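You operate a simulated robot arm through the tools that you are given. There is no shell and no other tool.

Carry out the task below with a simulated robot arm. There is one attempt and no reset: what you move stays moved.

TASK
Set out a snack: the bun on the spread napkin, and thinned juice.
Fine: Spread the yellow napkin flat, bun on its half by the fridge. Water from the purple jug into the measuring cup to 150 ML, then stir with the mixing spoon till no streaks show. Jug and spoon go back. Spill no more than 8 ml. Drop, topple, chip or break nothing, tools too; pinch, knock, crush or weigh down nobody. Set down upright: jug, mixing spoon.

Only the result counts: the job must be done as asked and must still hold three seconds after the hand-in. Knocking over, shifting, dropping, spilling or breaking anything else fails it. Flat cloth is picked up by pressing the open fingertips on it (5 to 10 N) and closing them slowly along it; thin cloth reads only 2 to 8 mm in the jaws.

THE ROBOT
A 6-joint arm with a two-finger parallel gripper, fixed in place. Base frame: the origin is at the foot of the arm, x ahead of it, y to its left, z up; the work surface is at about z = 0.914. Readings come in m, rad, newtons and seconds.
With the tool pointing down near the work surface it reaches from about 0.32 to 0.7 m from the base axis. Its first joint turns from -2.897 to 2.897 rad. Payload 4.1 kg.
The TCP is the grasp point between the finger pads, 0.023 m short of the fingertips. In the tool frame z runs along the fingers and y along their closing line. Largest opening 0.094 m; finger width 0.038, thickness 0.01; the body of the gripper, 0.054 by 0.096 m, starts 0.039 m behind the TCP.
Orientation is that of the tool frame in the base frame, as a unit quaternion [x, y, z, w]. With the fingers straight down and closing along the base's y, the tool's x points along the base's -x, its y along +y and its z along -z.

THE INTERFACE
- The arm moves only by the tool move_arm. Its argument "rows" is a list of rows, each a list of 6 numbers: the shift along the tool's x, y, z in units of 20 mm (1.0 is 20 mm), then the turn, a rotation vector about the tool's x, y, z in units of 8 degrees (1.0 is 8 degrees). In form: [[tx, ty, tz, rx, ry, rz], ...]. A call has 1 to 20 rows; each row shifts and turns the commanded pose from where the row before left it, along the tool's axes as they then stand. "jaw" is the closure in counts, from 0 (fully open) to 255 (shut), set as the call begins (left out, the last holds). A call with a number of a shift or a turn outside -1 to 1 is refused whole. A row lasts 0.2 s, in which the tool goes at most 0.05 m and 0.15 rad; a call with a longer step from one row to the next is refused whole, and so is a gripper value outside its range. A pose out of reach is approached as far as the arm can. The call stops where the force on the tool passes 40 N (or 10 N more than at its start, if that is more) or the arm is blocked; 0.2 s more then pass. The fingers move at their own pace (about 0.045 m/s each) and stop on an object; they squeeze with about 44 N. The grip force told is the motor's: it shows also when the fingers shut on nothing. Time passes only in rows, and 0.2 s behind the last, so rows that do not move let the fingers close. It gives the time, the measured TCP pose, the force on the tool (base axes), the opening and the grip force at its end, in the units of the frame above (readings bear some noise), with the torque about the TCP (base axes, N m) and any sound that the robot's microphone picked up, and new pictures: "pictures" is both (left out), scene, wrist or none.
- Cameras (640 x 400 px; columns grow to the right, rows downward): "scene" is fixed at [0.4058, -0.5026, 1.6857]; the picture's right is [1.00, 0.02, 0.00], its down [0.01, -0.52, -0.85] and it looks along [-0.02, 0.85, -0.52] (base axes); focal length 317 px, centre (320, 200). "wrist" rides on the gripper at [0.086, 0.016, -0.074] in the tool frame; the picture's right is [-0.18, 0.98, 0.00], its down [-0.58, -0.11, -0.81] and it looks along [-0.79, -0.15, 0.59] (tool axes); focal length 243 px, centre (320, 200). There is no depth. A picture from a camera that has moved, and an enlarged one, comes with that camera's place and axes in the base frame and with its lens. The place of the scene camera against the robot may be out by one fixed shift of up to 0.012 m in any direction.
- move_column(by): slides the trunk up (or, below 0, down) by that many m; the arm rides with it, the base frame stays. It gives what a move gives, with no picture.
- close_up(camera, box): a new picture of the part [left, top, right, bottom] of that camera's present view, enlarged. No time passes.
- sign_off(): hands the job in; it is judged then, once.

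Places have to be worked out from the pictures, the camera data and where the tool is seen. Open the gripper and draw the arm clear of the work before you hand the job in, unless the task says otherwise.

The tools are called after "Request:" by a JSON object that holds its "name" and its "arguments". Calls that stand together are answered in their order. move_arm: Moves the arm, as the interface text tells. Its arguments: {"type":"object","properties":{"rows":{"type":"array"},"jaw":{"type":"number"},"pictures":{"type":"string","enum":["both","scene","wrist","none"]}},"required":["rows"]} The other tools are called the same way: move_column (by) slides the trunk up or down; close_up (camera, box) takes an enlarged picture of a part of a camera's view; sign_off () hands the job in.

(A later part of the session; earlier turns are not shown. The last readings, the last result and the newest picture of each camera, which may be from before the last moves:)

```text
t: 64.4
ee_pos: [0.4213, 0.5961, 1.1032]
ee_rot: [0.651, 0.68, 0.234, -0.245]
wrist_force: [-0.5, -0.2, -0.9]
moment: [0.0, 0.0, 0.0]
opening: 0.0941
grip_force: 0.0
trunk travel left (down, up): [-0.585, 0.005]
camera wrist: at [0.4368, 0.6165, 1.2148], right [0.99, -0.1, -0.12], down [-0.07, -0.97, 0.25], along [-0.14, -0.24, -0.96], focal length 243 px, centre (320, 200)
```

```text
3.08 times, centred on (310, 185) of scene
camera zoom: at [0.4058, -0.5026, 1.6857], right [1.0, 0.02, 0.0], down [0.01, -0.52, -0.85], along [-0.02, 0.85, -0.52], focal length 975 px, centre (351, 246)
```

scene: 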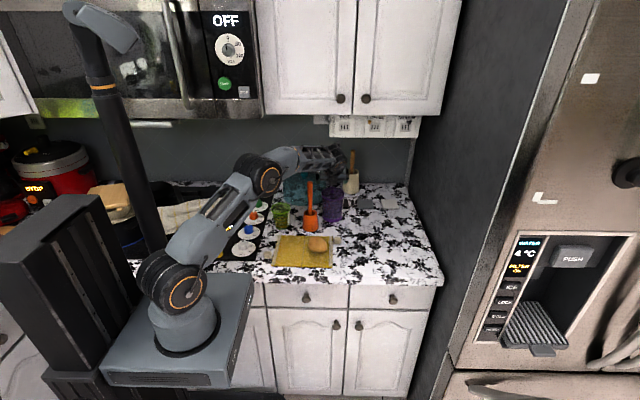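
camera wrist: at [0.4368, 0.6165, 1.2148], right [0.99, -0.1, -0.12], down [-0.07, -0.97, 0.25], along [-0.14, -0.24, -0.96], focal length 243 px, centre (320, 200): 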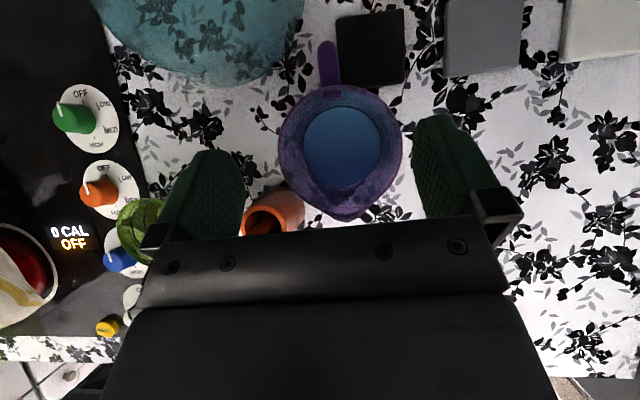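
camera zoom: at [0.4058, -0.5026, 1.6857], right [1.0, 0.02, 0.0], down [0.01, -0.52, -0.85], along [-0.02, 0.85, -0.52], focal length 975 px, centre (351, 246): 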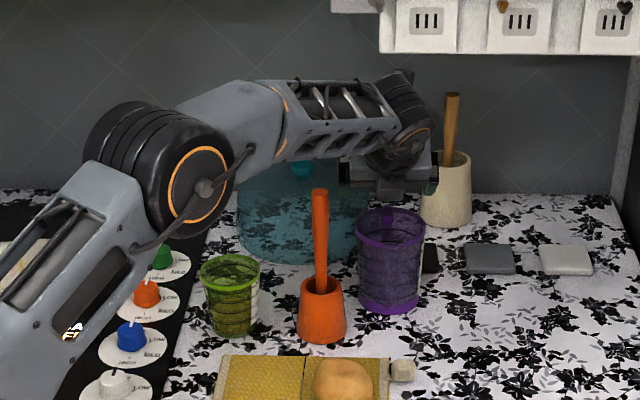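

The handle is 16 mm thick at x≈0.425, y 0.656–0.687, in line with the tool. I go to the pre-grasp point while easing the tilt to about 33° for a deeper bite.

Request:
{"name": "move_arm", "arguments": {"rows": [[0.205, 0.078, 0.9, 0, -0.21, 0], [0.205, 0.078, 0.9, 0, -0.21, 0], [0.205, 0.078, 0.9, 0, -0.21, 0], [0.205, 0.078, 0.9, 0, -0.21, 0]]}}

Request:
{"name": "close_up", "arguments": {"camera": "wrist", "box": [240, 0, 440, 240]}}

Request:
{"name": "close_up", "arguments": {"camera": "scene", "box": [270, 120, 400, 220]}}

```text
t: 65.4
ee_pos: [0.4159, 0.6387, 1.0548]
ee_rot: [0.664, 0.693, 0.196, -0.203]
wrist_force: [-0.3, 0.0, 0.3]
moment: [0.0, -0.01, -0.01]
opening: 0.0943
grip_force: 0.1
out of reach, approached as far as the arm can: row 3, 4
trunk travel left (down, up): [-0.585, 0.005]
camera wrist: at [0.4312, 0.6724, 1.1626], right [0.99, -0.11, -0.1], down [-0.07, -0.93, 0.36], along [-0.13, -0.35, -0.93], focal length 243 px, centre (320, 200)
```

scene: 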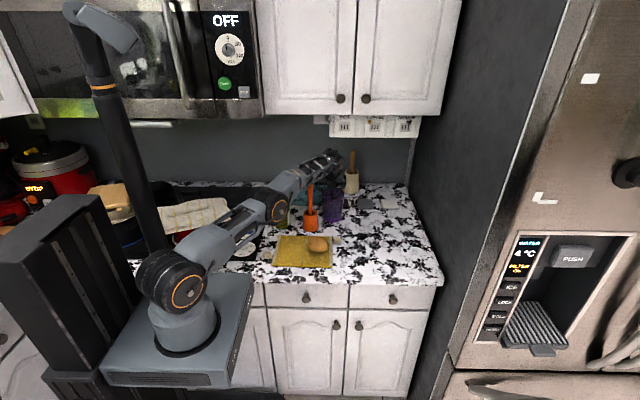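
wrist: 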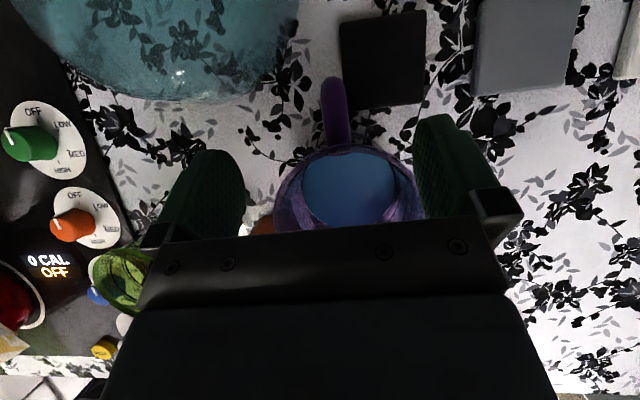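

```text
1.67 times, centred on (340, 120) of wrist
camera zoom: at [0.4312, 0.6724, 1.1626], right [0.99, -0.11, -0.1], down [-0.07, -0.93, 0.36], along [-0.13, -0.35, -0.93], focal length 404 px, centre (287, 333)
```

zoom: 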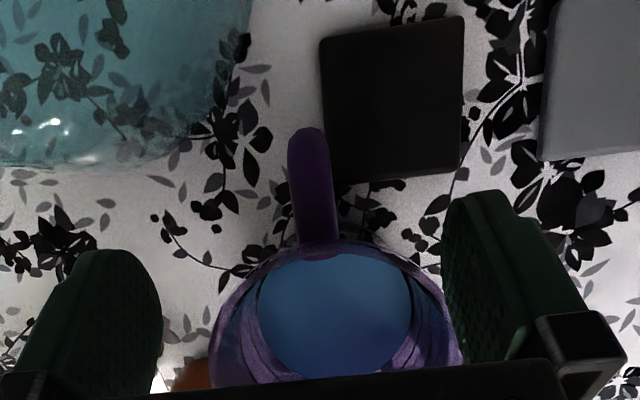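

```text
4.00 times, centred on (335, 170) of scene
camera zoom: at [0.4058, -0.5026, 1.6857], right [1.0, 0.02, 0.0], down [0.01, -0.52, -0.85], along [-0.02, 0.85, -0.52], focal length 1268 px, centre (260, 320)
```

zoom: 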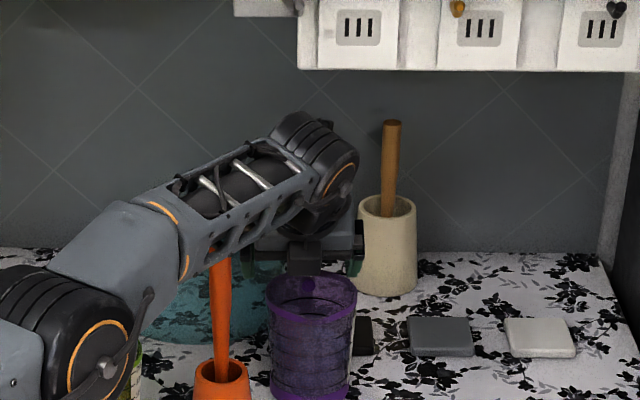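

Stretching further isn't possible for the handle (it lies beyond reach at a usable tilt). A pinch on the jug's near-right wall (≈[0.462, 0.574]) is reachable, so I back off along the tool axis and yaw the gripper to line up with that wall.

Request:
{"name": "move_arm", "arguments": {"rows": [[0, 0, -1, 0, 0, 0], [0, 0, -1, 0, 0, 0], [0, 0, -1, 0, 0, 0], [0, 0, -1, 0, 0, 0], [0, 0, -1, 0, 0, 0], [0, 0, 0, -0.506, 0, 0.787], [0, 0, 0, -0.506, 0, 0.787], [0, 0, 0, -0.506, 0, 0.787], [0, 0, 0, -0.506, 0, 0.787], [0, 0, 0, -0.506, 0, 0.787], [0, 0, 0, -0.506, 0, 0.787]]}}

Request:
{"name": "close_up", "arguments": {"camera": "scene", "box": [220, 120, 400, 250]}}

```text
t: 66.7
ee_pos: [0.4162, 0.5801, 1.1254]
ee_rot: [0.668, 0.694, 0.182, -0.199]
wrist_force: [-4.9, -10.7, -8.1]
moment: [0.86, -0.56, 0.14]
opening: 0.0941
grip_force: 0.0
trunk travel left (down, up): [-0.585, 0.005]
stopped in row 6: the force on the tool passed its limit at 46 N (the readings are from after the stop); the commanded pose is now the measured one
camera wrist: at [0.4327, 0.6169, 1.2322], right [0.99, -0.12, -0.11], down [-0.07, -0.92, 0.39], along [-0.15, -0.38, -0.92], focal length 243 px, centre (320, 200)
```

scene: 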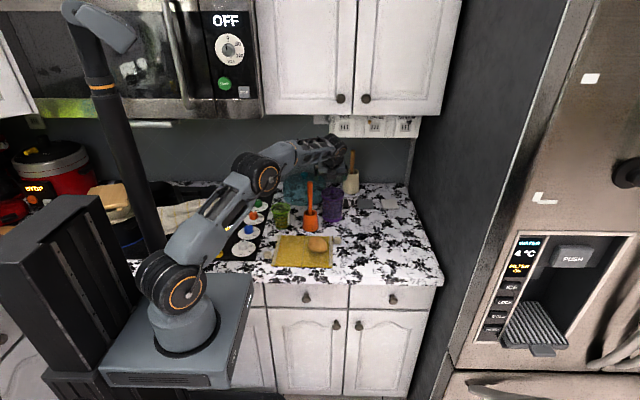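
wrist: 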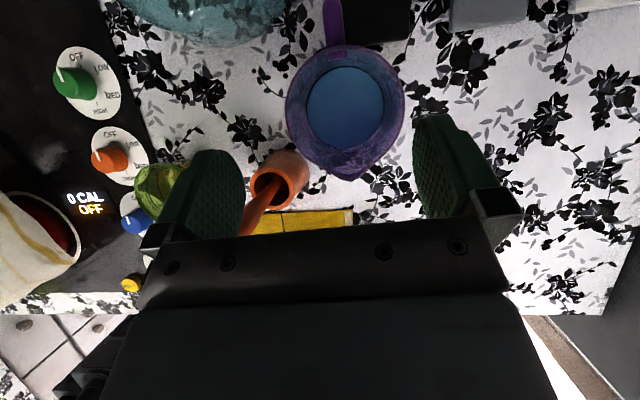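

```text
3.08 times, centred on (310, 185) of scene
camera zoom: at [0.4058, -0.5026, 1.6857], right [1.0, 0.02, 0.0], down [0.01, -0.52, -0.85], along [-0.02, 0.85, -0.52], focal length 975 px, centre (351, 246)
```

zoom: 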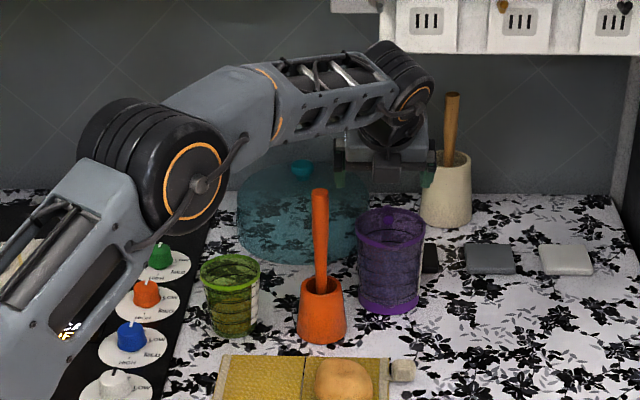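

The tool touched something on top: the socket strip under the cabinet sits at about y≈0.62, z≈1.275, and the raised camera reached it. I move away from it, toward the robot and slightly down.

Request:
{"name": "move_arm", "arguments": {"rows": [[-0.71, -0.03, -0.28, 0, 0, 0], [-0.71, -0.03, -0.28, 0, 0, 0], [-0.71, -0.03, -0.28, 0, 0, 0], [-0.71, -0.03, -0.28, 0, 0, 0]]}}

Request:
{"name": "close_up", "arguments": {"camera": "scene", "box": [220, 100, 440, 250]}}

```text
t: 67.7
ee_pos: [0.417, 0.5226, 1.1161]
ee_rot: [0.667, 0.693, 0.185, -0.201]
wrist_force: [-0.1, -0.4, 0.1]
moment: [0.02, 0.0, 0.0]
opening: 0.0942
grip_force: 0.0
trunk travel left (down, up): [-0.585, 0.005]
camera wrist: at [0.4331, 0.5582, 1.2241], right [0.99, -0.12, -0.11], down [-0.07, -0.92, 0.38], along [-0.14, -0.37, -0.92], focal length 243 px, centre (320, 200)
```

scene: 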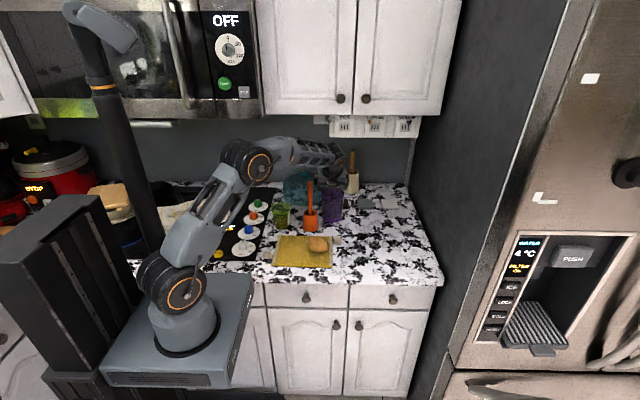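
wrist: 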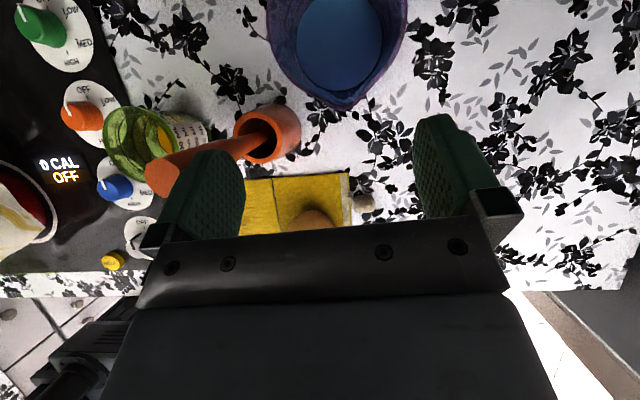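

```text
2.67 times, centred on (330, 175) of scene
camera zoom: at [0.4058, -0.5026, 1.6857], right [1.0, 0.02, 0.0], down [0.01, -0.52, -0.85], along [-0.02, 0.85, -0.52], focal length 845 px, centre (293, 267)
```

zoom: 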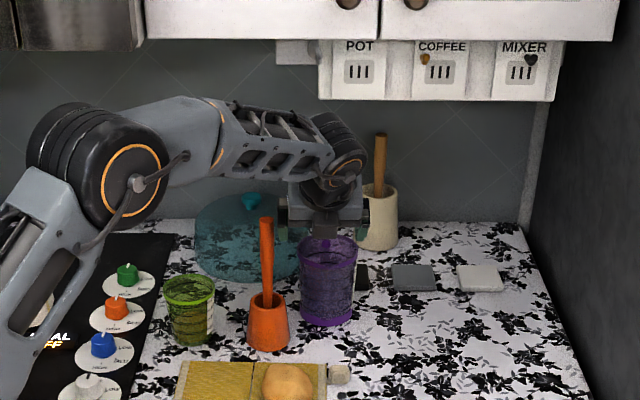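

I'm clear of it now. I shift away from the spoon top first, then yaw the gripper about the vertical in the open space.

Request:
{"name": "move_arm", "arguments": {"rows": [[-0.2, 0.9, -0.6, 0, 0, 0], [-0.7, 0.7, -0.7, 0, 0, 0], [0, 0, 0, -0.44, 0.011, 0.726], [0, 0, 0, -0.44, 0.011, 0.726], [0, 0, 0, -0.44, 0.011, 0.726], [0, 0, 0, -0.44, 0.011, 0.726], [0, 0, 0, -0.44, 0.011, 0.726], [0, 0, 0, -0.44, 0.011, 0.726], [0, 0, 0, -0.44, 0.011, 0.726]]}}

Request:
{"name": "close_up", "arguments": {"camera": "scene", "box": [220, 100, 440, 250]}}

```text
t: 69.7
ee_pos: [0.4495, 0.4938, 1.1277]
ee_rot: [0.854, 0.443, 0.238, -0.133]
wrist_force: [-0.1, 0.1, 0.2]
moment: [0.0, 0.0, 0.01]
opening: 0.0936
grip_force: 0.1
out of reach, approached as far as the arm can: row 8, 9
trunk travel left (down, up): [-0.585, 0.005]
camera wrist: at [0.4844, 0.5133, 1.2355], right [0.71, -0.69, -0.11], down [-0.61, -0.69, 0.38], along [-0.34, -0.21, -0.92], focal length 243 px, centre (320, 200)
```

scene: 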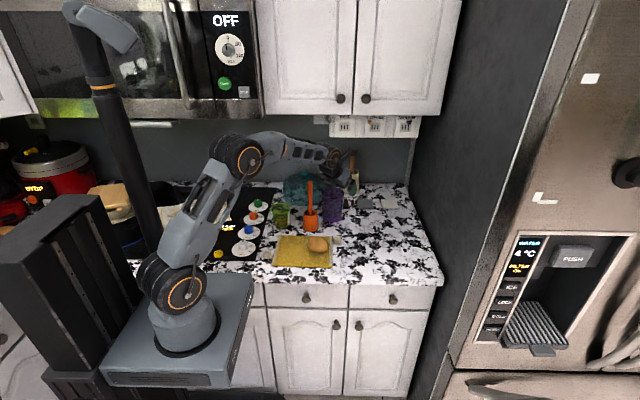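
wrist: 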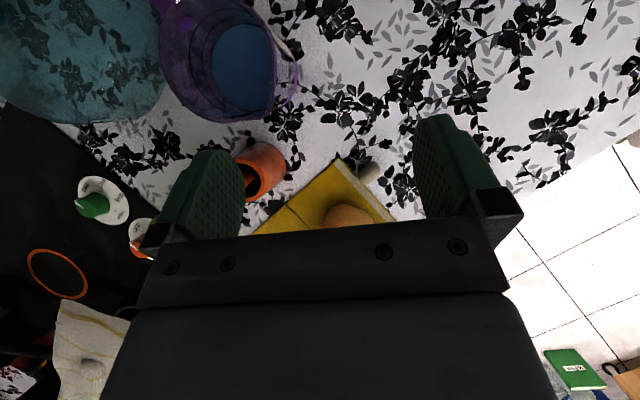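

```text
2.67 times, centred on (330, 175) of scene
camera zoom: at [0.4058, -0.5026, 1.6857], right [1.0, 0.02, 0.0], down [0.01, -0.52, -0.85], along [-0.02, 0.85, -0.52], focal length 845 px, centre (293, 267)
```

zoom: 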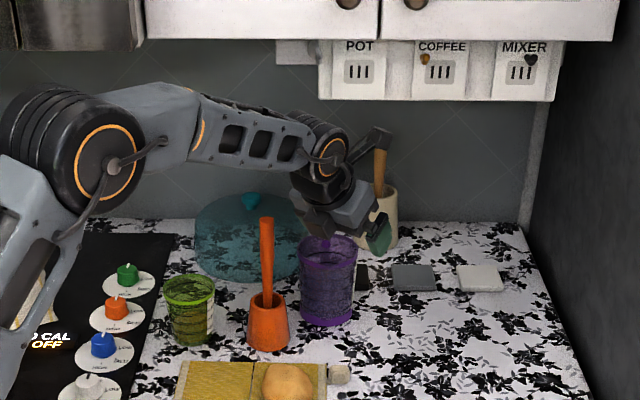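

The wrist turned almost as far as its joint allows (closing line at about −35°), good for the wall at roughly −30° around the jug. I refine the tilt, partly close the jaws to 5 cm and move to a pre-grasp just above the rim.

Request:
{"name": "move_arm", "arguments": {"rows": [[0, 0, 0, 0.344, -0.371, -0.16], [0, 0, 0, 0.344, -0.371, -0.16], [0.207, -0.181, 0.904, 0, 0, 0], [0.207, -0.181, 0.904, 0, 0, 0], [0.207, -0.181, 0.904, 0, 0, 0], [0.207, -0.181, 0.904, 0, 0, 0], [0.207, -0.181, 0.904, 0, 0, 0]], "jaw": 119}}

Request:
{"name": "close_up", "arguments": {"camera": "wrist", "box": [160, 0, 460, 240]}}

Request:
{"name": "close_up", "arguments": {"camera": "scene", "box": [270, 130, 400, 230]}}

```text
t: 71.2
ee_pos: [0.4594, 0.5572, 1.0575]
ee_rot: [0.848, 0.48, 0.175, -0.145]
wrist_force: [-0.3, 0.2, 0.2]
moment: [-0.03, -0.01, 0.0]
opening: 0.0502
grip_force: 0.1
trunk travel left (down, up): [-0.585, 0.005]
camera wrist: at [0.5027, 0.5848, 1.1591], right [0.76, -0.63, -0.16], down [-0.5, -0.72, 0.48], along [-0.42, -0.29, -0.86], focal length 243 px, centre (320, 200)
```

scene: 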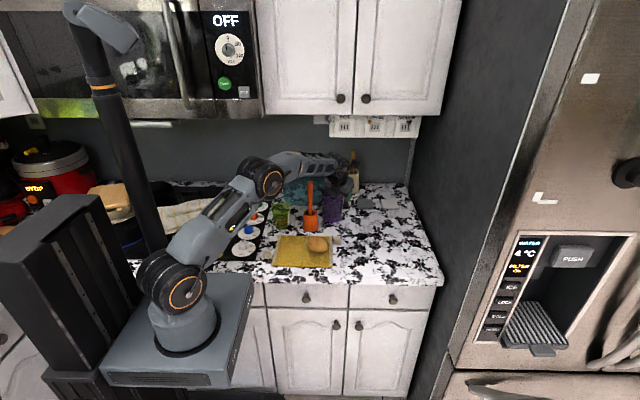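
wrist: 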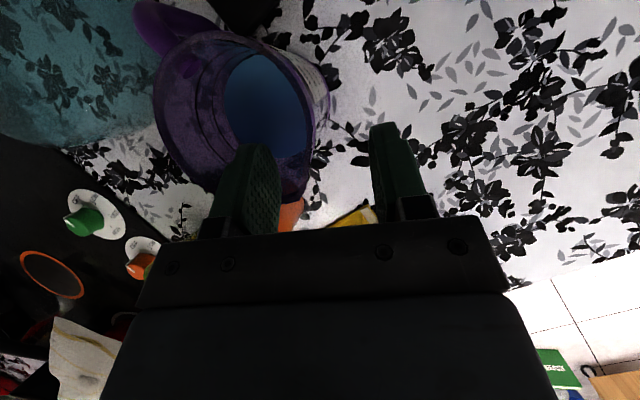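

```text
1.67 times, centred on (310, 120) of wrist
camera zoom: at [0.5027, 0.5848, 1.1591], right [0.76, -0.63, -0.16], down [-0.5, -0.72, 0.48], along [-0.42, -0.29, -0.86], focal length 404 px, centre (337, 333)
```

zoom: 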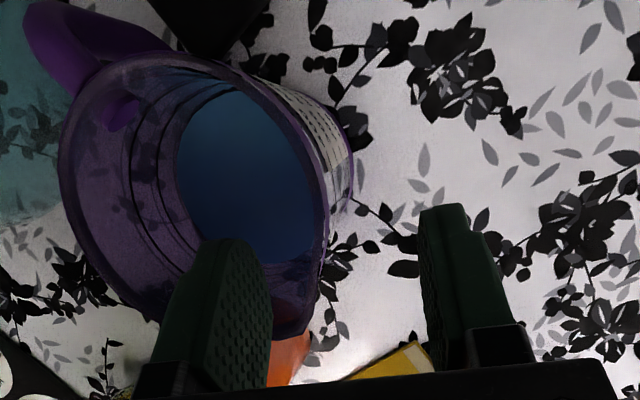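

```text
4.00 times, centred on (335, 180) of scene
camera zoom: at [0.4058, -0.5026, 1.6857], right [1.0, 0.02, 0.0], down [0.01, -0.52, -0.85], along [-0.02, 0.85, -0.52], focal length 1268 px, centre (260, 280)
```

zoom: 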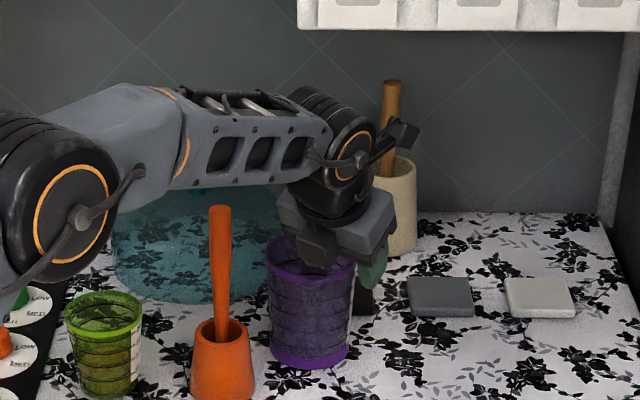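

Refitting the rim from several views gives its height as z≈1.025, radius 47.5 mm, centre [0.4275, 0.609]. I move in over the mouth and lower so one finger is inside and one outside the near-right wall.

Request:
{"name": "move_arm", "arguments": {"rows": [[0.5, -0.2, 0.3, 0, 0, 0], [0.1, 0, 0.9, 0, 0, 0], [-0.15, 0, 0.9, 0, 0, 0], [-0.16, 0, 0.6, 0, 0, 0]]}}

Request:
{"name": "close_up", "arguments": {"camera": "wrist", "box": [160, 0, 460, 240]}}

Request:
{"name": "close_up", "arguments": {"camera": "scene", "box": [290, 150, 400, 230]}}

```text
t: 72.2
ee_pos: [0.4653, 0.5851, 1.01]
ee_rot: [0.848, 0.479, 0.174, -0.145]
wrist_force: [0.6, 0.7, 0.0]
moment: [-0.01, -0.01, 0.0]
opening: 0.0499
grip_force: 0.1
trunk travel left (down, up): [-0.585, 0.005]
camera wrist: at [0.5089, 0.6129, 1.1127], right [0.76, -0.63, -0.16], down [-0.5, -0.72, 0.48], along [-0.42, -0.29, -0.86], focal length 243 px, centre (320, 200)
```

scene: 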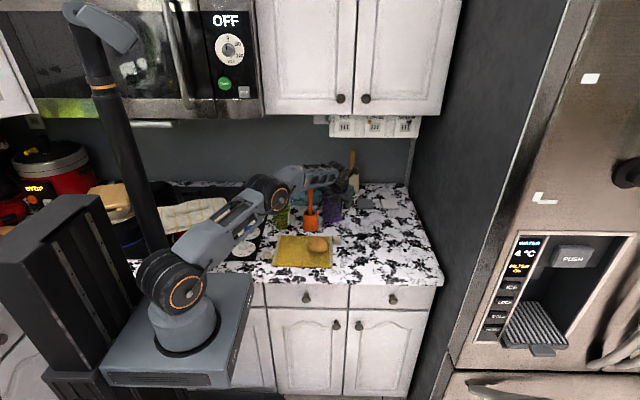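
wrist: 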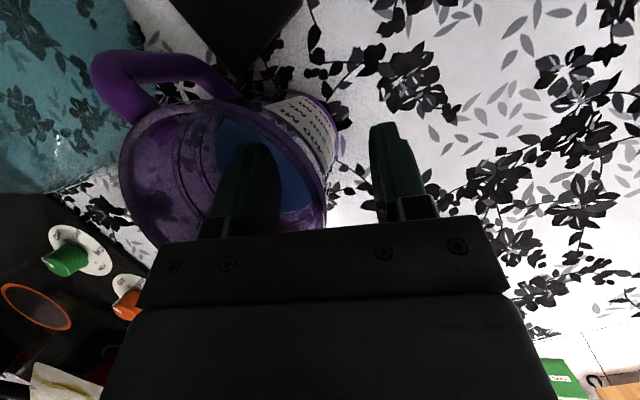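

```text
1.67 times, centred on (310, 120) of wrist
camera zoom: at [0.5089, 0.6129, 1.1127], right [0.76, -0.63, -0.16], down [-0.5, -0.72, 0.48], along [-0.42, -0.29, -0.86], focal length 404 px, centre (337, 333)
```

zoom: 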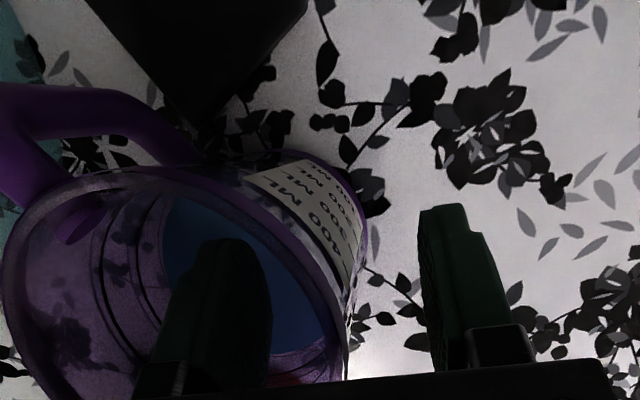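

```text
5.00 times, centred on (345, 190) of scene
camera zoom: at [0.4058, -0.5026, 1.6857], right [1.0, 0.02, 0.0], down [0.01, -0.52, -0.85], along [-0.02, 0.85, -0.52], focal length 1585 px, centre (195, 250)
```

zoom: 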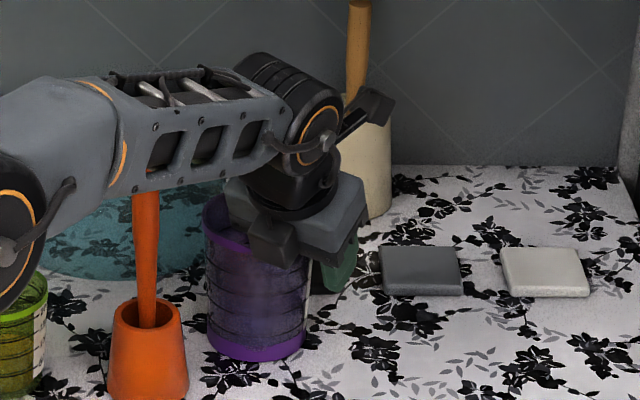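

The near-right wall is centred between the fingers, inner finger above the water. I close partway to 2 cm and check the alignment.

Request:
{"name": "move_arm", "arguments": {"rows": [[0, 0, 0, 0, 0, 0], [0, 0, 0, 0, 0, 0], [0, 0, 0, 0, 0, 0]], "jaw": 200, "pictures": "wrist"}}

Request:
{"name": "close_up", "arguments": {"camera": "wrist", "box": [200, 80, 440, 240]}}

```text
t: 73.0
ee_pos: [0.4645, 0.5858, 1.012]
ee_rot: [0.848, 0.479, 0.174, -0.146]
wrist_force: [-0.6, -0.1, -0.7]
moment: [-0.03, -0.01, -0.03]
opening: 0.0206
grip_force: 0.6
trunk travel left (down, up): [-0.585, 0.005]
camera wrist: at [0.5087, 0.6129, 1.1133], right [0.76, -0.63, -0.16], down [-0.5, -0.72, 0.48], along [-0.42, -0.29, -0.86], focal length 243 px, centre (320, 200)
```

wrist: 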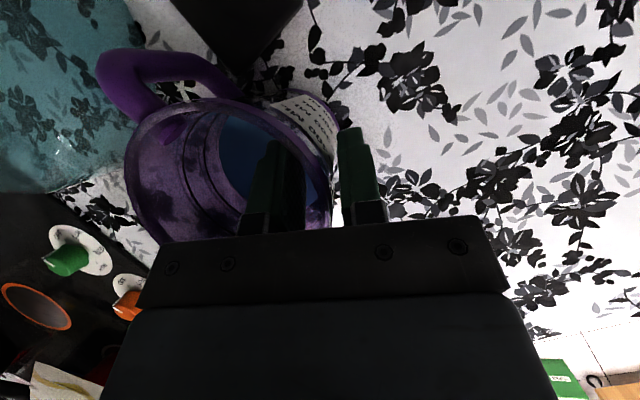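

```text
2.50 times, centred on (320, 160) of wrist
camera zoom: at [0.5087, 0.6129, 1.1133], right [0.76, -0.63, -0.16], down [-0.5, -0.72, 0.48], along [-0.42, -0.29, -0.86], focal length 606 px, centre (320, 300)
```

zoom: 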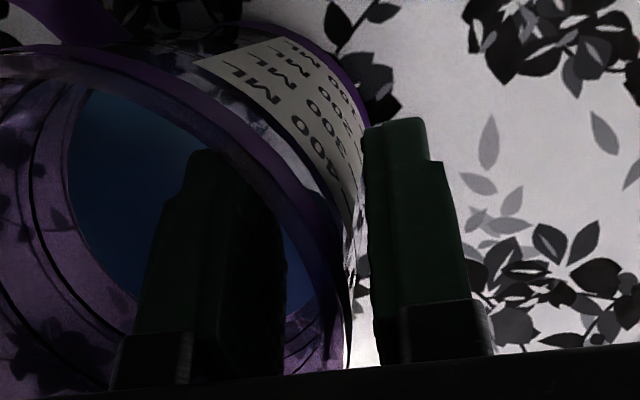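

The inner finger touched first and nudged the jug about 3 mm, so I shift the gripper 6 mm inward to centre on the wall and then close the rest of the way.

Request:
{"name": "move_arm", "arguments": {"rows": [[0, -0.3, 0, 0, 0, 0], [0, 0, 0, 0, 0, 0]], "pictures": "none"}}

Request:
{"name": "move_arm", "arguments": {"rows": [[0, 0, 0, 0, 0, 0], [0, 0, 0, 0, 0, 0]], "jaw": 225, "pictures": "wrist"}}

Request:
{"name": "close_up", "arguments": {"camera": "wrist", "box": [200, 80, 440, 240]}}

```text
t: 73.7
ee_pos: [0.4604, 0.5888, 1.0112]
ee_rot: [0.848, 0.48, 0.175, -0.145]
wrist_force: [-0.3, 0.0, -1.3]
moment: [-0.02, -0.01, 0.03]
opening: 0.0207
grip_force: 1.1
trunk travel left (down, up): [-0.585, 0.005]
```

```text
t: 74.2
ee_pos: [0.4592, 0.5888, 1.0114]
ee_rot: [0.848, 0.479, 0.174, -0.145]
wrist_force: [0.1, -0.5, 0.9]
moment: [-0.16, -0.17, 0.02]
opening: 0.0153
grip_force: 44.0
trunk travel left (down, up): [-0.585, 0.005]
camera wrist: at [0.5043, 0.6159, 1.1131], right [0.76, -0.63, -0.16], down [-0.5, -0.72, 0.48], along [-0.42, -0.29, -0.86], focal length 243 px, centre (320, 200)
```

wrist: 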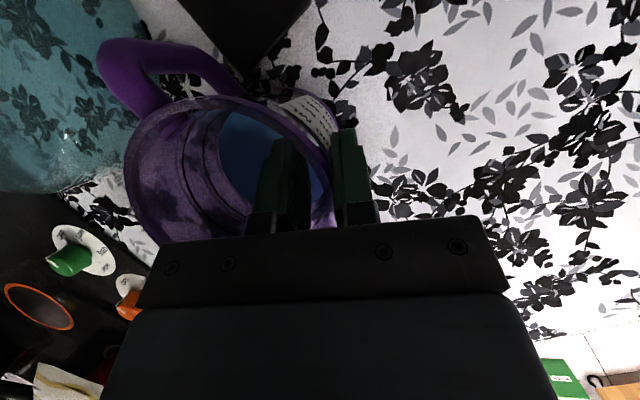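

```text
2.50 times, centred on (320, 160) of wrist
camera zoom: at [0.5043, 0.6159, 1.1131], right [0.76, -0.63, -0.16], down [-0.5, -0.72, 0.48], along [-0.42, -0.29, -0.86], focal length 606 px, centre (320, 300)
```

zoom: 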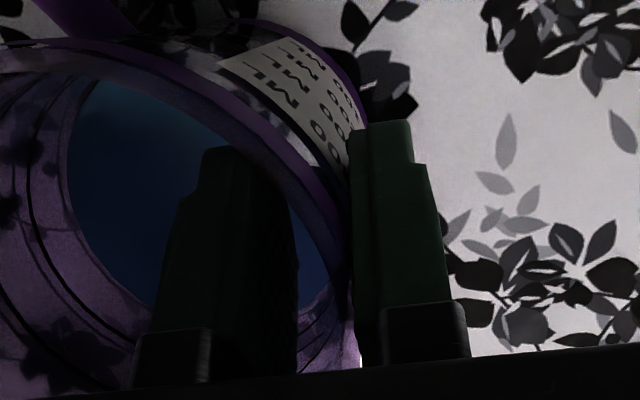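

The jaws hold the wall at 15 mm with 44 N. I command full closing for margin and lift just 1 cm to test the hold.

Request:
{"name": "move_arm", "arguments": {"rows": [[0, 0, 0, 0, 0, 0], [0, 0, 0, 0, 0, 0], [0.1, -0.02, -0.22, 0, 0, 0], [0.1, -0.02, -0.22, 0, 0, 0], [0, 0, 0, 0, 0, 0]], "jaw": 255}}

Request:
{"name": "close_up", "arguments": {"camera": "scene", "box": [290, 150, 400, 230]}}

Request:
{"name": "close_up", "arguments": {"camera": "wrist", "box": [80, 0, 440, 240]}}

```text
t: 75.5
ee_pos: [0.4607, 0.5874, 1.0207]
ee_rot: [0.847, 0.48, 0.175, -0.146]
wrist_force: [0.5, -0.1, -2.8]
moment: [-0.09, -0.09, 0.01]
opening: 0.0151
grip_force: 43.8
trunk travel left (down, up): [-0.585, 0.005]
camera wrist: at [0.5044, 0.6159, 1.1231], right [0.76, -0.63, -0.16], down [-0.5, -0.72, 0.48], along [-0.42, -0.29, -0.86], focal length 243 px, centre (320, 200)
```

scene: 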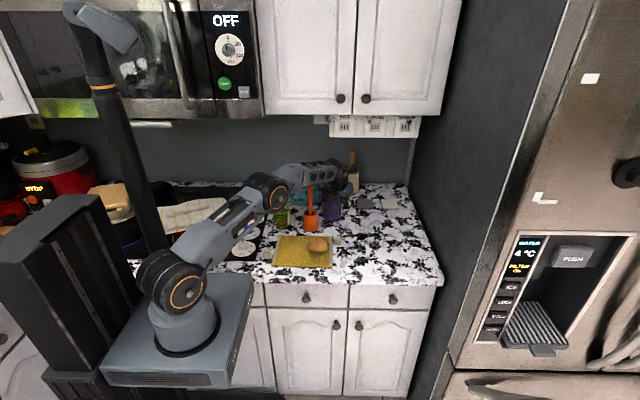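
wrist: 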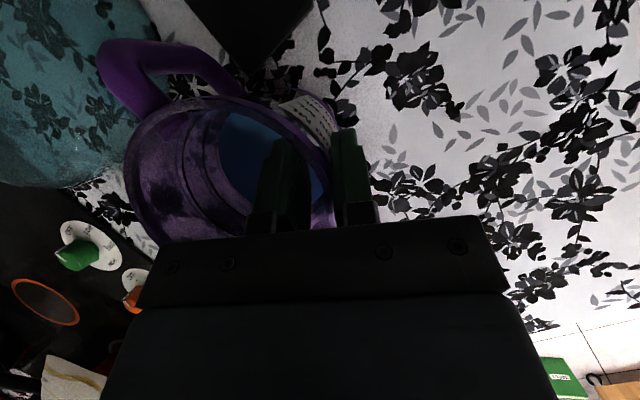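

```text
5.00 times, centred on (345, 190) of scene
camera zoom: at [0.4058, -0.5026, 1.6857], right [1.0, 0.02, 0.0], down [0.01, -0.52, -0.85], along [-0.02, 0.85, -0.52], focal length 1585 px, centre (195, 250)
```

zoom: 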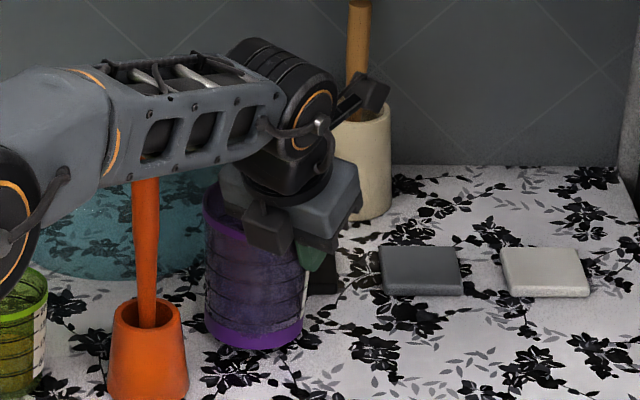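

```text
1.67 times, centred on (260, 120) of wrist
camera zoom: at [0.5044, 0.6159, 1.1231], right [0.76, -0.63, -0.16], down [-0.5, -0.72, 0.48], along [-0.42, -0.29, -0.86], focal length 404 px, centre (420, 333)
```

zoom: 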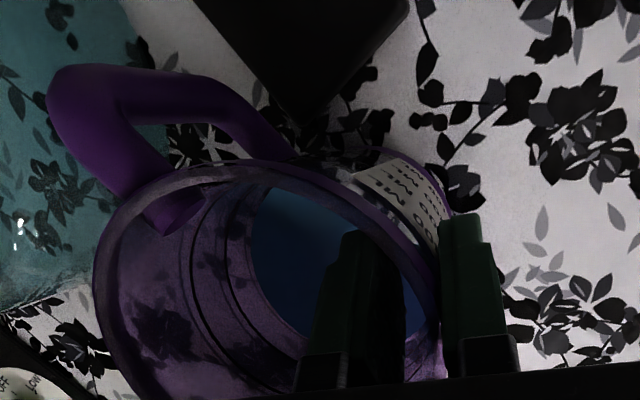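

The jug (≈0.29 kg) lifts with a steady hold. I raise it and drift left and slightly back, so it will pass behind the standing spoon with its bottom above the holder.

Request:
{"name": "move_arm", "arguments": {"rows": [[0.327, -0.058, -0.674, 0, 0, 0], [0.327, -0.058, -0.674, 0, 0, 0], [0.327, -0.058, -0.674, 0, 0, 0], [0.13, -0.665, -0.55, 0, 0, 0], [0.13, -0.665, -0.55, 0, 0, 0], [0.13, -0.665, -0.55, 0, 0, 0], [0.13, -0.665, -0.55, 0, 0, 0]]}}

Request:
{"name": "close_up", "arguments": {"camera": "scene", "box": [240, 110, 400, 240]}}

```text
t: 77.0
ee_pos: [0.4288, 0.578, 1.107]
ee_rot: [0.845, 0.483, 0.173, -0.149]
wrist_force: [-0.3, -0.8, -2.9]
moment: [-0.08, -0.12, -0.03]
opening: 0.015
grip_force: 44.5
out of reach, approached as far as the arm can: row 5, 6, 7
trunk travel left (down, up): [-0.585, 0.005]
camera wrist: at [0.4727, 0.6059, 1.2094], right [0.77, -0.62, -0.16], down [-0.49, -0.73, 0.48], along [-0.42, -0.29, -0.86], focal length 243 px, centre (320, 200)
```

scene: 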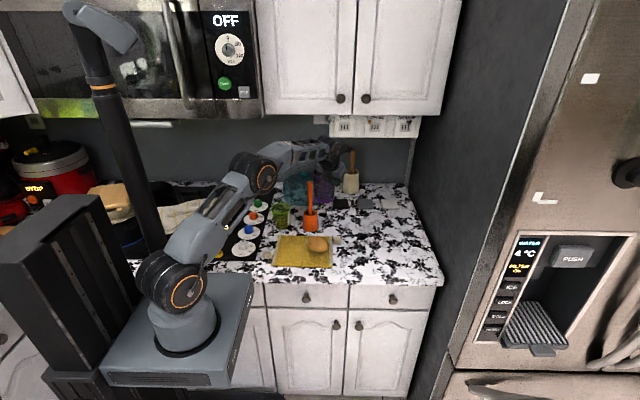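
wrist: 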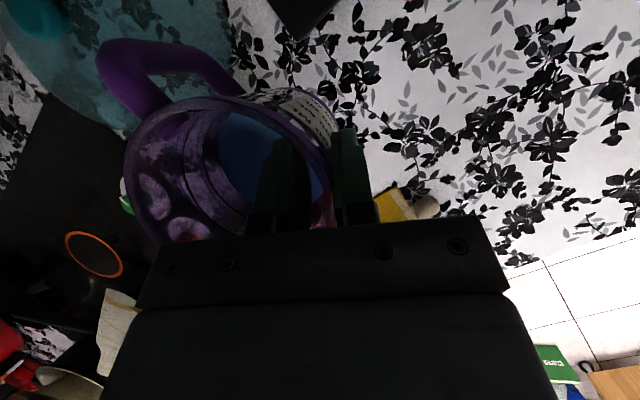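

```text
3.08 times, centred on (320, 175) of scene
camera zoom: at [0.4058, -0.5026, 1.6857], right [1.0, 0.02, 0.0], down [0.01, -0.52, -0.85], along [-0.02, 0.85, -0.52], focal length 975 px, centre (320, 277)
```

zoom: 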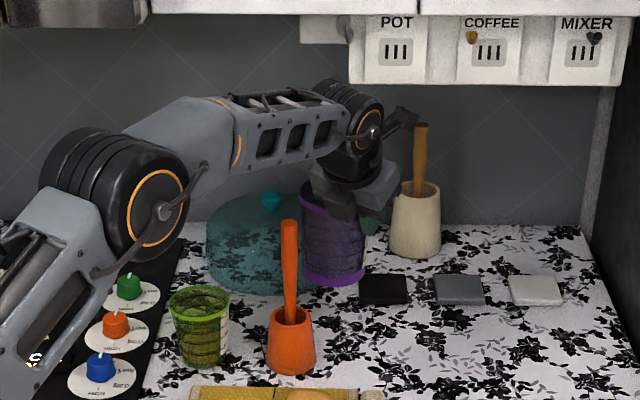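

The wrist roll is at its limit in this yaw, so as I go left I must let the jug turn with the arm. I yaw it +15°, then move it back and left behind the spoon.

Request:
{"name": "move_arm", "arguments": {"rows": [[0, 0, 0, 0.27, -0.05, -0.56], [0, 0, 0, 0.27, -0.05, -0.56], [0, 0, 0, 0.27, -0.05, -0.56], [0.38, -0.63, 0.18, 0, 0, 0], [0.38, -0.63, 0.18, 0, 0, 0], [0.38, -0.63, 0.18, 0, 0, 0]]}}

Request:
{"name": "close_up", "arguments": {"camera": "scene", "box": [240, 110, 400, 240]}}

```text
t: 78.5
ee_pos: [0.3978, 0.6125, 1.111]
ee_rot: [0.779, 0.585, 0.154, -0.165]
wrist_force: [-0.5, 0.2, -3.3]
moment: [-0.06, -0.11, -0.01]
opening: 0.015
grip_force: 44.4
trunk travel left (down, up): [-0.585, 0.005]
camera wrist: at [0.434, 0.6509, 1.2128], right [0.9, -0.41, -0.16], down [-0.3, -0.83, 0.48], along [-0.33, -0.38, -0.86], focal length 243 px, centre (320, 200)
```

scene: 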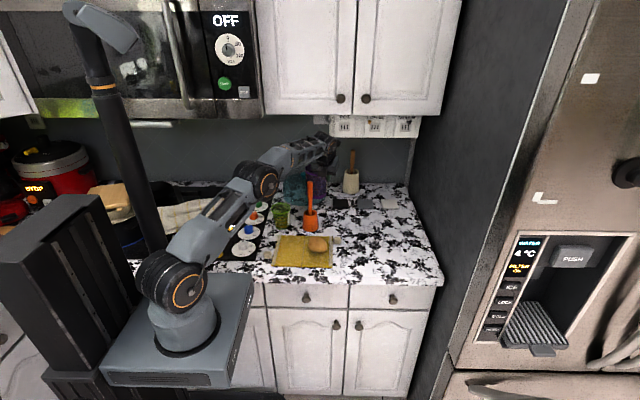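
wrist: 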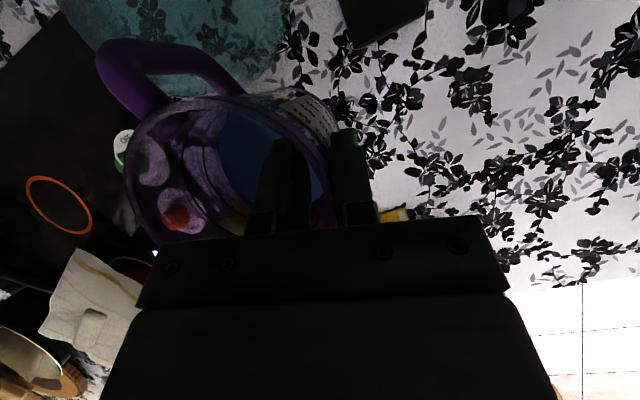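

```text
3.08 times, centred on (320, 175) of scene
camera zoom: at [0.4058, -0.5026, 1.6857], right [1.0, 0.02, 0.0], down [0.01, -0.52, -0.85], along [-0.02, 0.85, -0.52], focal length 975 px, centre (320, 277)
```

zoom: 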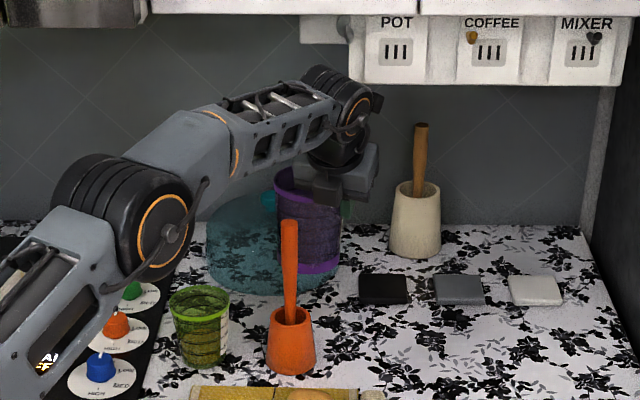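

The jug is level and steady behind the spoon. I carry it left 12 cm toward the cup.

Request:
{"name": "move_arm", "arguments": {"rows": [[-0.201, -0.72, -0.035, 0, 0, 0], [-0.201, -0.72, -0.035, 0, 0, 0], [-0.201, -0.72, -0.035, 0, 0, 0], [-0.201, -0.72, -0.035, 0, 0, 0], [-0.201, -0.72, -0.035, 0, 0, 0], [-0.201, -0.72, -0.035, 0, 0, 0], [-0.201, -0.72, -0.035, 0, 0, 0], [-0.201, -0.72, -0.035, 0, 0, 0]]}}

Request:
{"name": "close_up", "arguments": {"camera": "scene", "box": [240, 110, 400, 240]}}

Request:
{"name": "close_up", "arguments": {"camera": "wrist", "box": [60, 0, 440, 250]}}

```text
t: 80.2
ee_pos: [0.2794, 0.6111, 1.1132]
ee_rot: [0.778, 0.586, 0.154, -0.166]
wrist_force: [0.6, 0.1, -3.0]
moment: [-0.08, -0.14, 0.04]
opening: 0.0151
grip_force: 44.1
trunk travel left (down, up): [-0.585, 0.005]
camera wrist: at [0.3156, 0.6494, 1.2142], right [0.9, -0.41, -0.16], down [-0.3, -0.83, 0.48], along [-0.33, -0.38, -0.86], focal length 243 px, centre (320, 200)
```

scene: 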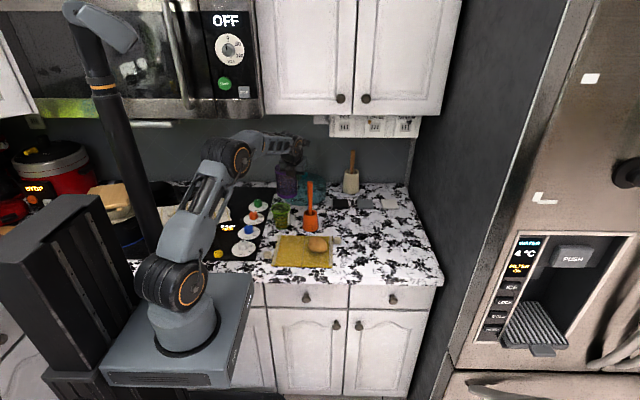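
wrist: 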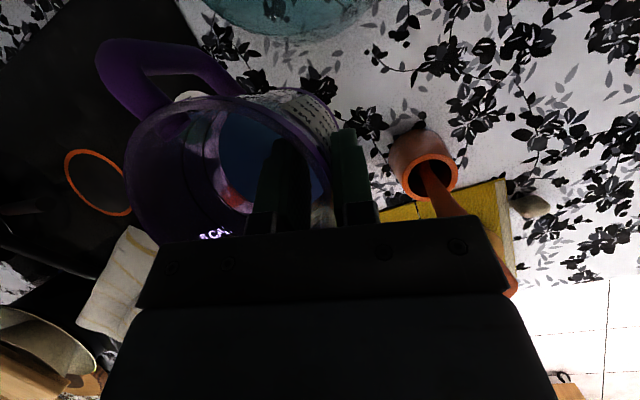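

```text
3.08 times, centred on (320, 175) of scene
camera zoom: at [0.4058, -0.5026, 1.6857], right [1.0, 0.02, 0.0], down [0.01, -0.52, -0.85], along [-0.02, 0.85, -0.52], focal length 975 px, centre (320, 277)
```

zoom: 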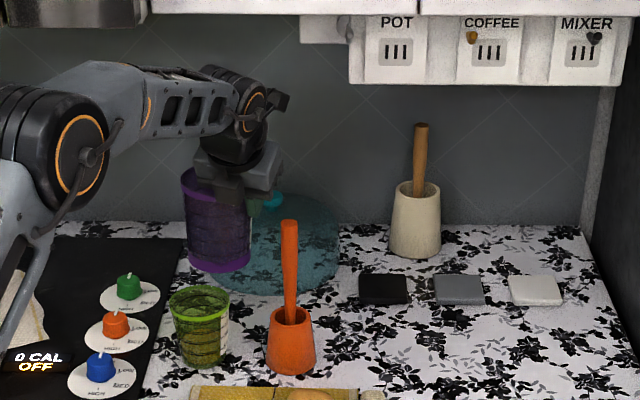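

```text
1.60 times, centred on (250, 125) of wrist
camera zoom: at [0.3156, 0.6494, 1.2142], right [0.9, -0.41, -0.16], down [-0.3, -0.83, 0.48], along [-0.33, -0.38, -0.86], focal length 388 px, centre (432, 320)
```

zoom: 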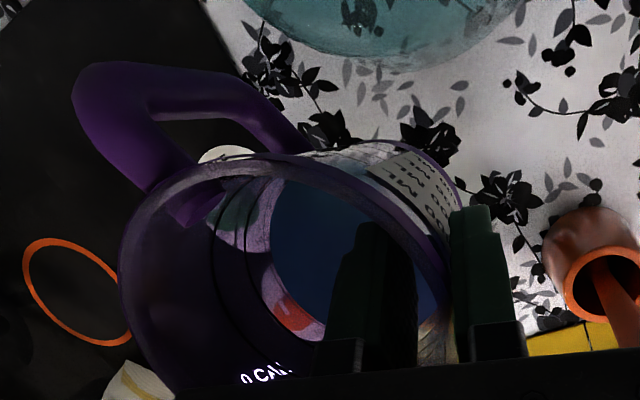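

The jug now hangs behind the cup; its spout is at about [0.265, 0.564, 1.13] pointing toward −72°. I pre-tilt it 30° about the spout (below the flow angle) while still high.

Request:
{"name": "move_arm", "arguments": {"rows": [[0.127, -0.052, -0.128, 0.328, 0.52, 0.114], [0.127, -0.052, -0.128, 0.328, 0.52, 0.114], [0.127, -0.052, -0.128, 0.328, 0.52, 0.114], [0.127, -0.052, -0.128, 0.328, 0.52, 0.114], [0.127, -0.052, -0.128, 0.328, 0.52, 0.114], [0.127, -0.052, -0.128, 0.328, 0.52, 0.114], [0, 0, 0, 0, 0, 0]]}}

Request:
{"name": "close_up", "arguments": {"camera": "scene", "box": [240, 110, 360, 240]}}

Request:
{"name": "close_up", "arguments": {"camera": "wrist", "box": [60, 0, 440, 250]}}

```text
t: 81.8
ee_pos: [0.2784, 0.6151, 1.1343]
ee_rot: [0.724, 0.514, 0.229, -0.4]
wrist_force: [1.1, 0.8, -2.8]
moment: [-0.13, -0.17, -0.01]
opening: 0.0149
grip_force: 43.6
trunk travel left (down, up): [-0.585, 0.005]
camera wrist: at [0.3313, 0.6006, 1.2341], right [0.84, -0.25, -0.47], down [-0.25, -0.97, 0.07], along [-0.47, 0.06, -0.88], focal length 243 px, centre (320, 200)
```

scene: 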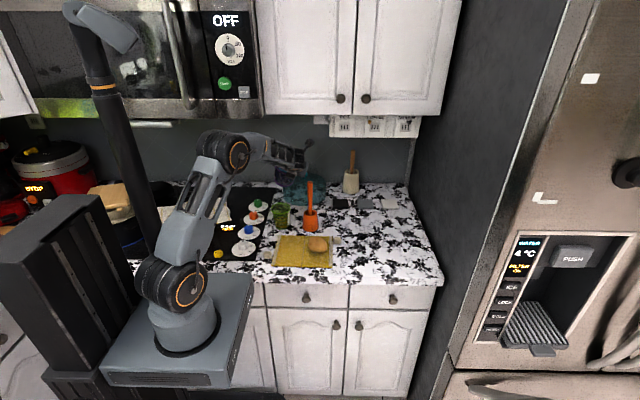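
wrist: 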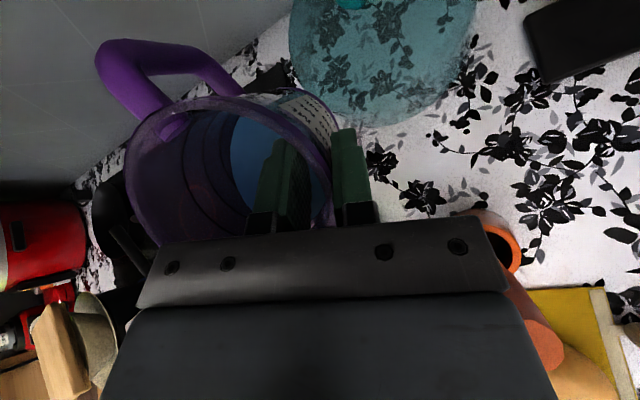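

```text
3.08 times, centred on (300, 175) of scene
camera zoom: at [0.4058, -0.5026, 1.6857], right [1.0, 0.02, 0.0], down [0.01, -0.52, -0.85], along [-0.02, 0.85, -0.52], focal length 975 px, centre (382, 277)
```

zoom: 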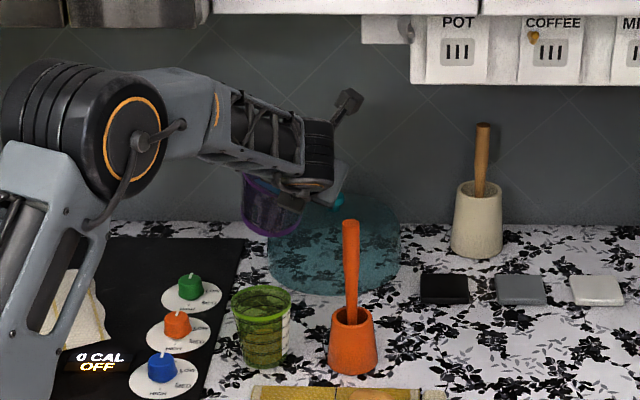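

```text
1.60 times, centred on (250, 125) of wrist
camera zoom: at [0.3313, 0.6006, 1.2341], right [0.84, -0.25, -0.47], down [-0.25, -0.97, 0.07], along [-0.47, 0.06, -0.88], focal length 388 px, centre (432, 320)
```

zoom: 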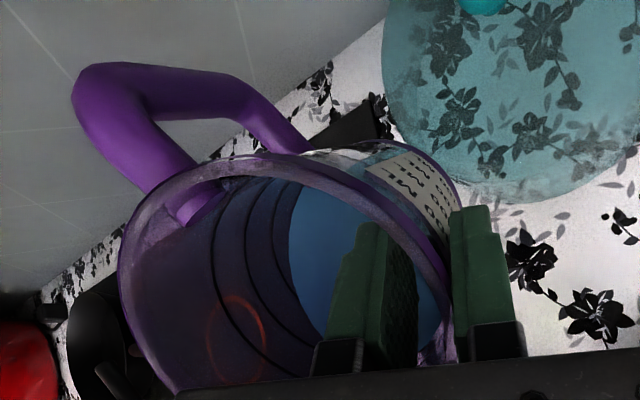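

Tilted 30° with a firm hold and no spill. I bring the spout over the cup (centre ≈[0.226, 0.5405]) and lower it to about 6 cm above the rim first.

Request:
{"name": "move_arm", "arguments": {"rows": [[-0.696, -0.123, 0.288, 0, 0, 0], [-0.696, -0.123, 0.288, 0, 0, 0], [-0.696, -0.123, 0.288, 0, 0, 0], [-0.696, -0.123, 0.288, 0, 0, 0], [-0.696, -0.123, 0.288, 0, 0, 0], [0, 0, 0, 0, 0, 0]]}}

Request:
{"name": "close_up", "arguments": {"camera": "scene", "box": [250, 150, 330, 240]}}

Request:
{"name": "close_up", "arguments": {"camera": "wrist", "box": [60, 0, 440, 250]}}

```text
t: 83.2
ee_pos: [0.2375, 0.6012, 1.0678]
ee_rot: [0.723, 0.514, 0.229, -0.4]
wrist_force: [0.4, 0.6, -4.1]
moment: [-0.14, -0.14, -0.01]
opening: 0.0149
grip_force: 43.8
trunk travel left (down, up): [-0.585, 0.005]
camera wrist: at [0.2913, 0.5873, 1.1692], right [0.84, -0.25, -0.47], down [-0.25, -0.97, 0.07], along [-0.47, 0.06, -0.88], focal length 243 px, centre (320, 200)
```

scene: 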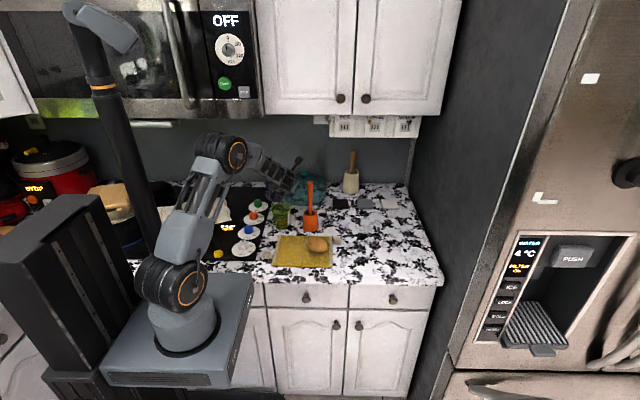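
wrist: 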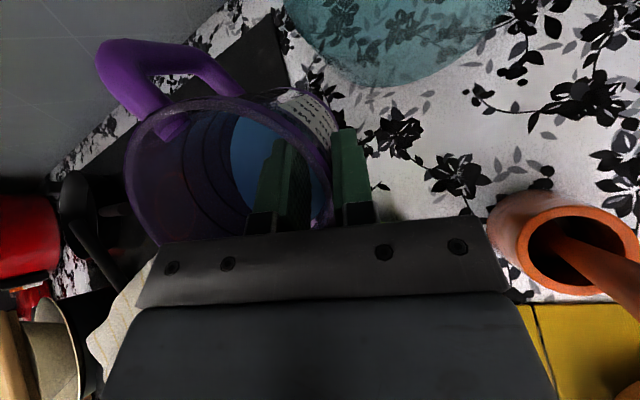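

```text
4.44 times, centred on (290, 195) of scene
camera zoom: at [0.4058, -0.5026, 1.6857], right [1.0, 0.02, 0.0], down [0.01, -0.52, -0.85], along [-0.02, 0.85, -0.52], focal length 1409 px, centre (453, 222)
```

zoom: 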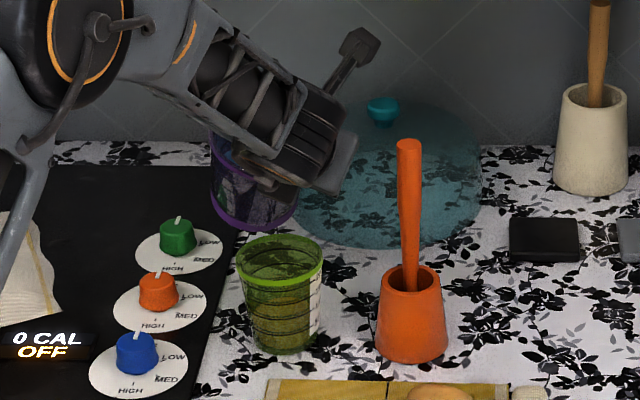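

```text
1.60 times, centred on (250, 125) of wrist
camera zoom: at [0.2913, 0.5873, 1.1692], right [0.84, -0.25, -0.47], down [-0.25, -0.97, 0.07], along [-0.47, 0.06, -0.88], focal length 388 px, centre (432, 320)
```

zoom: 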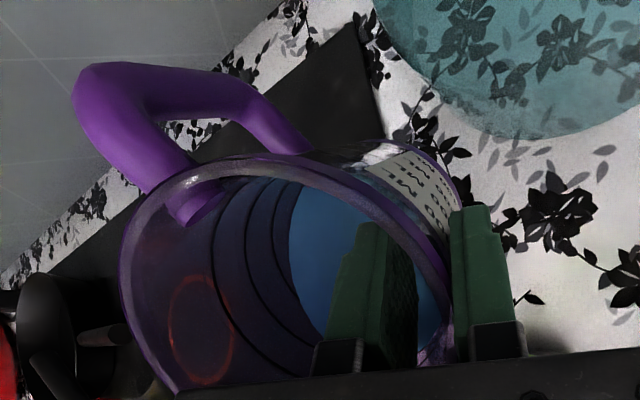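

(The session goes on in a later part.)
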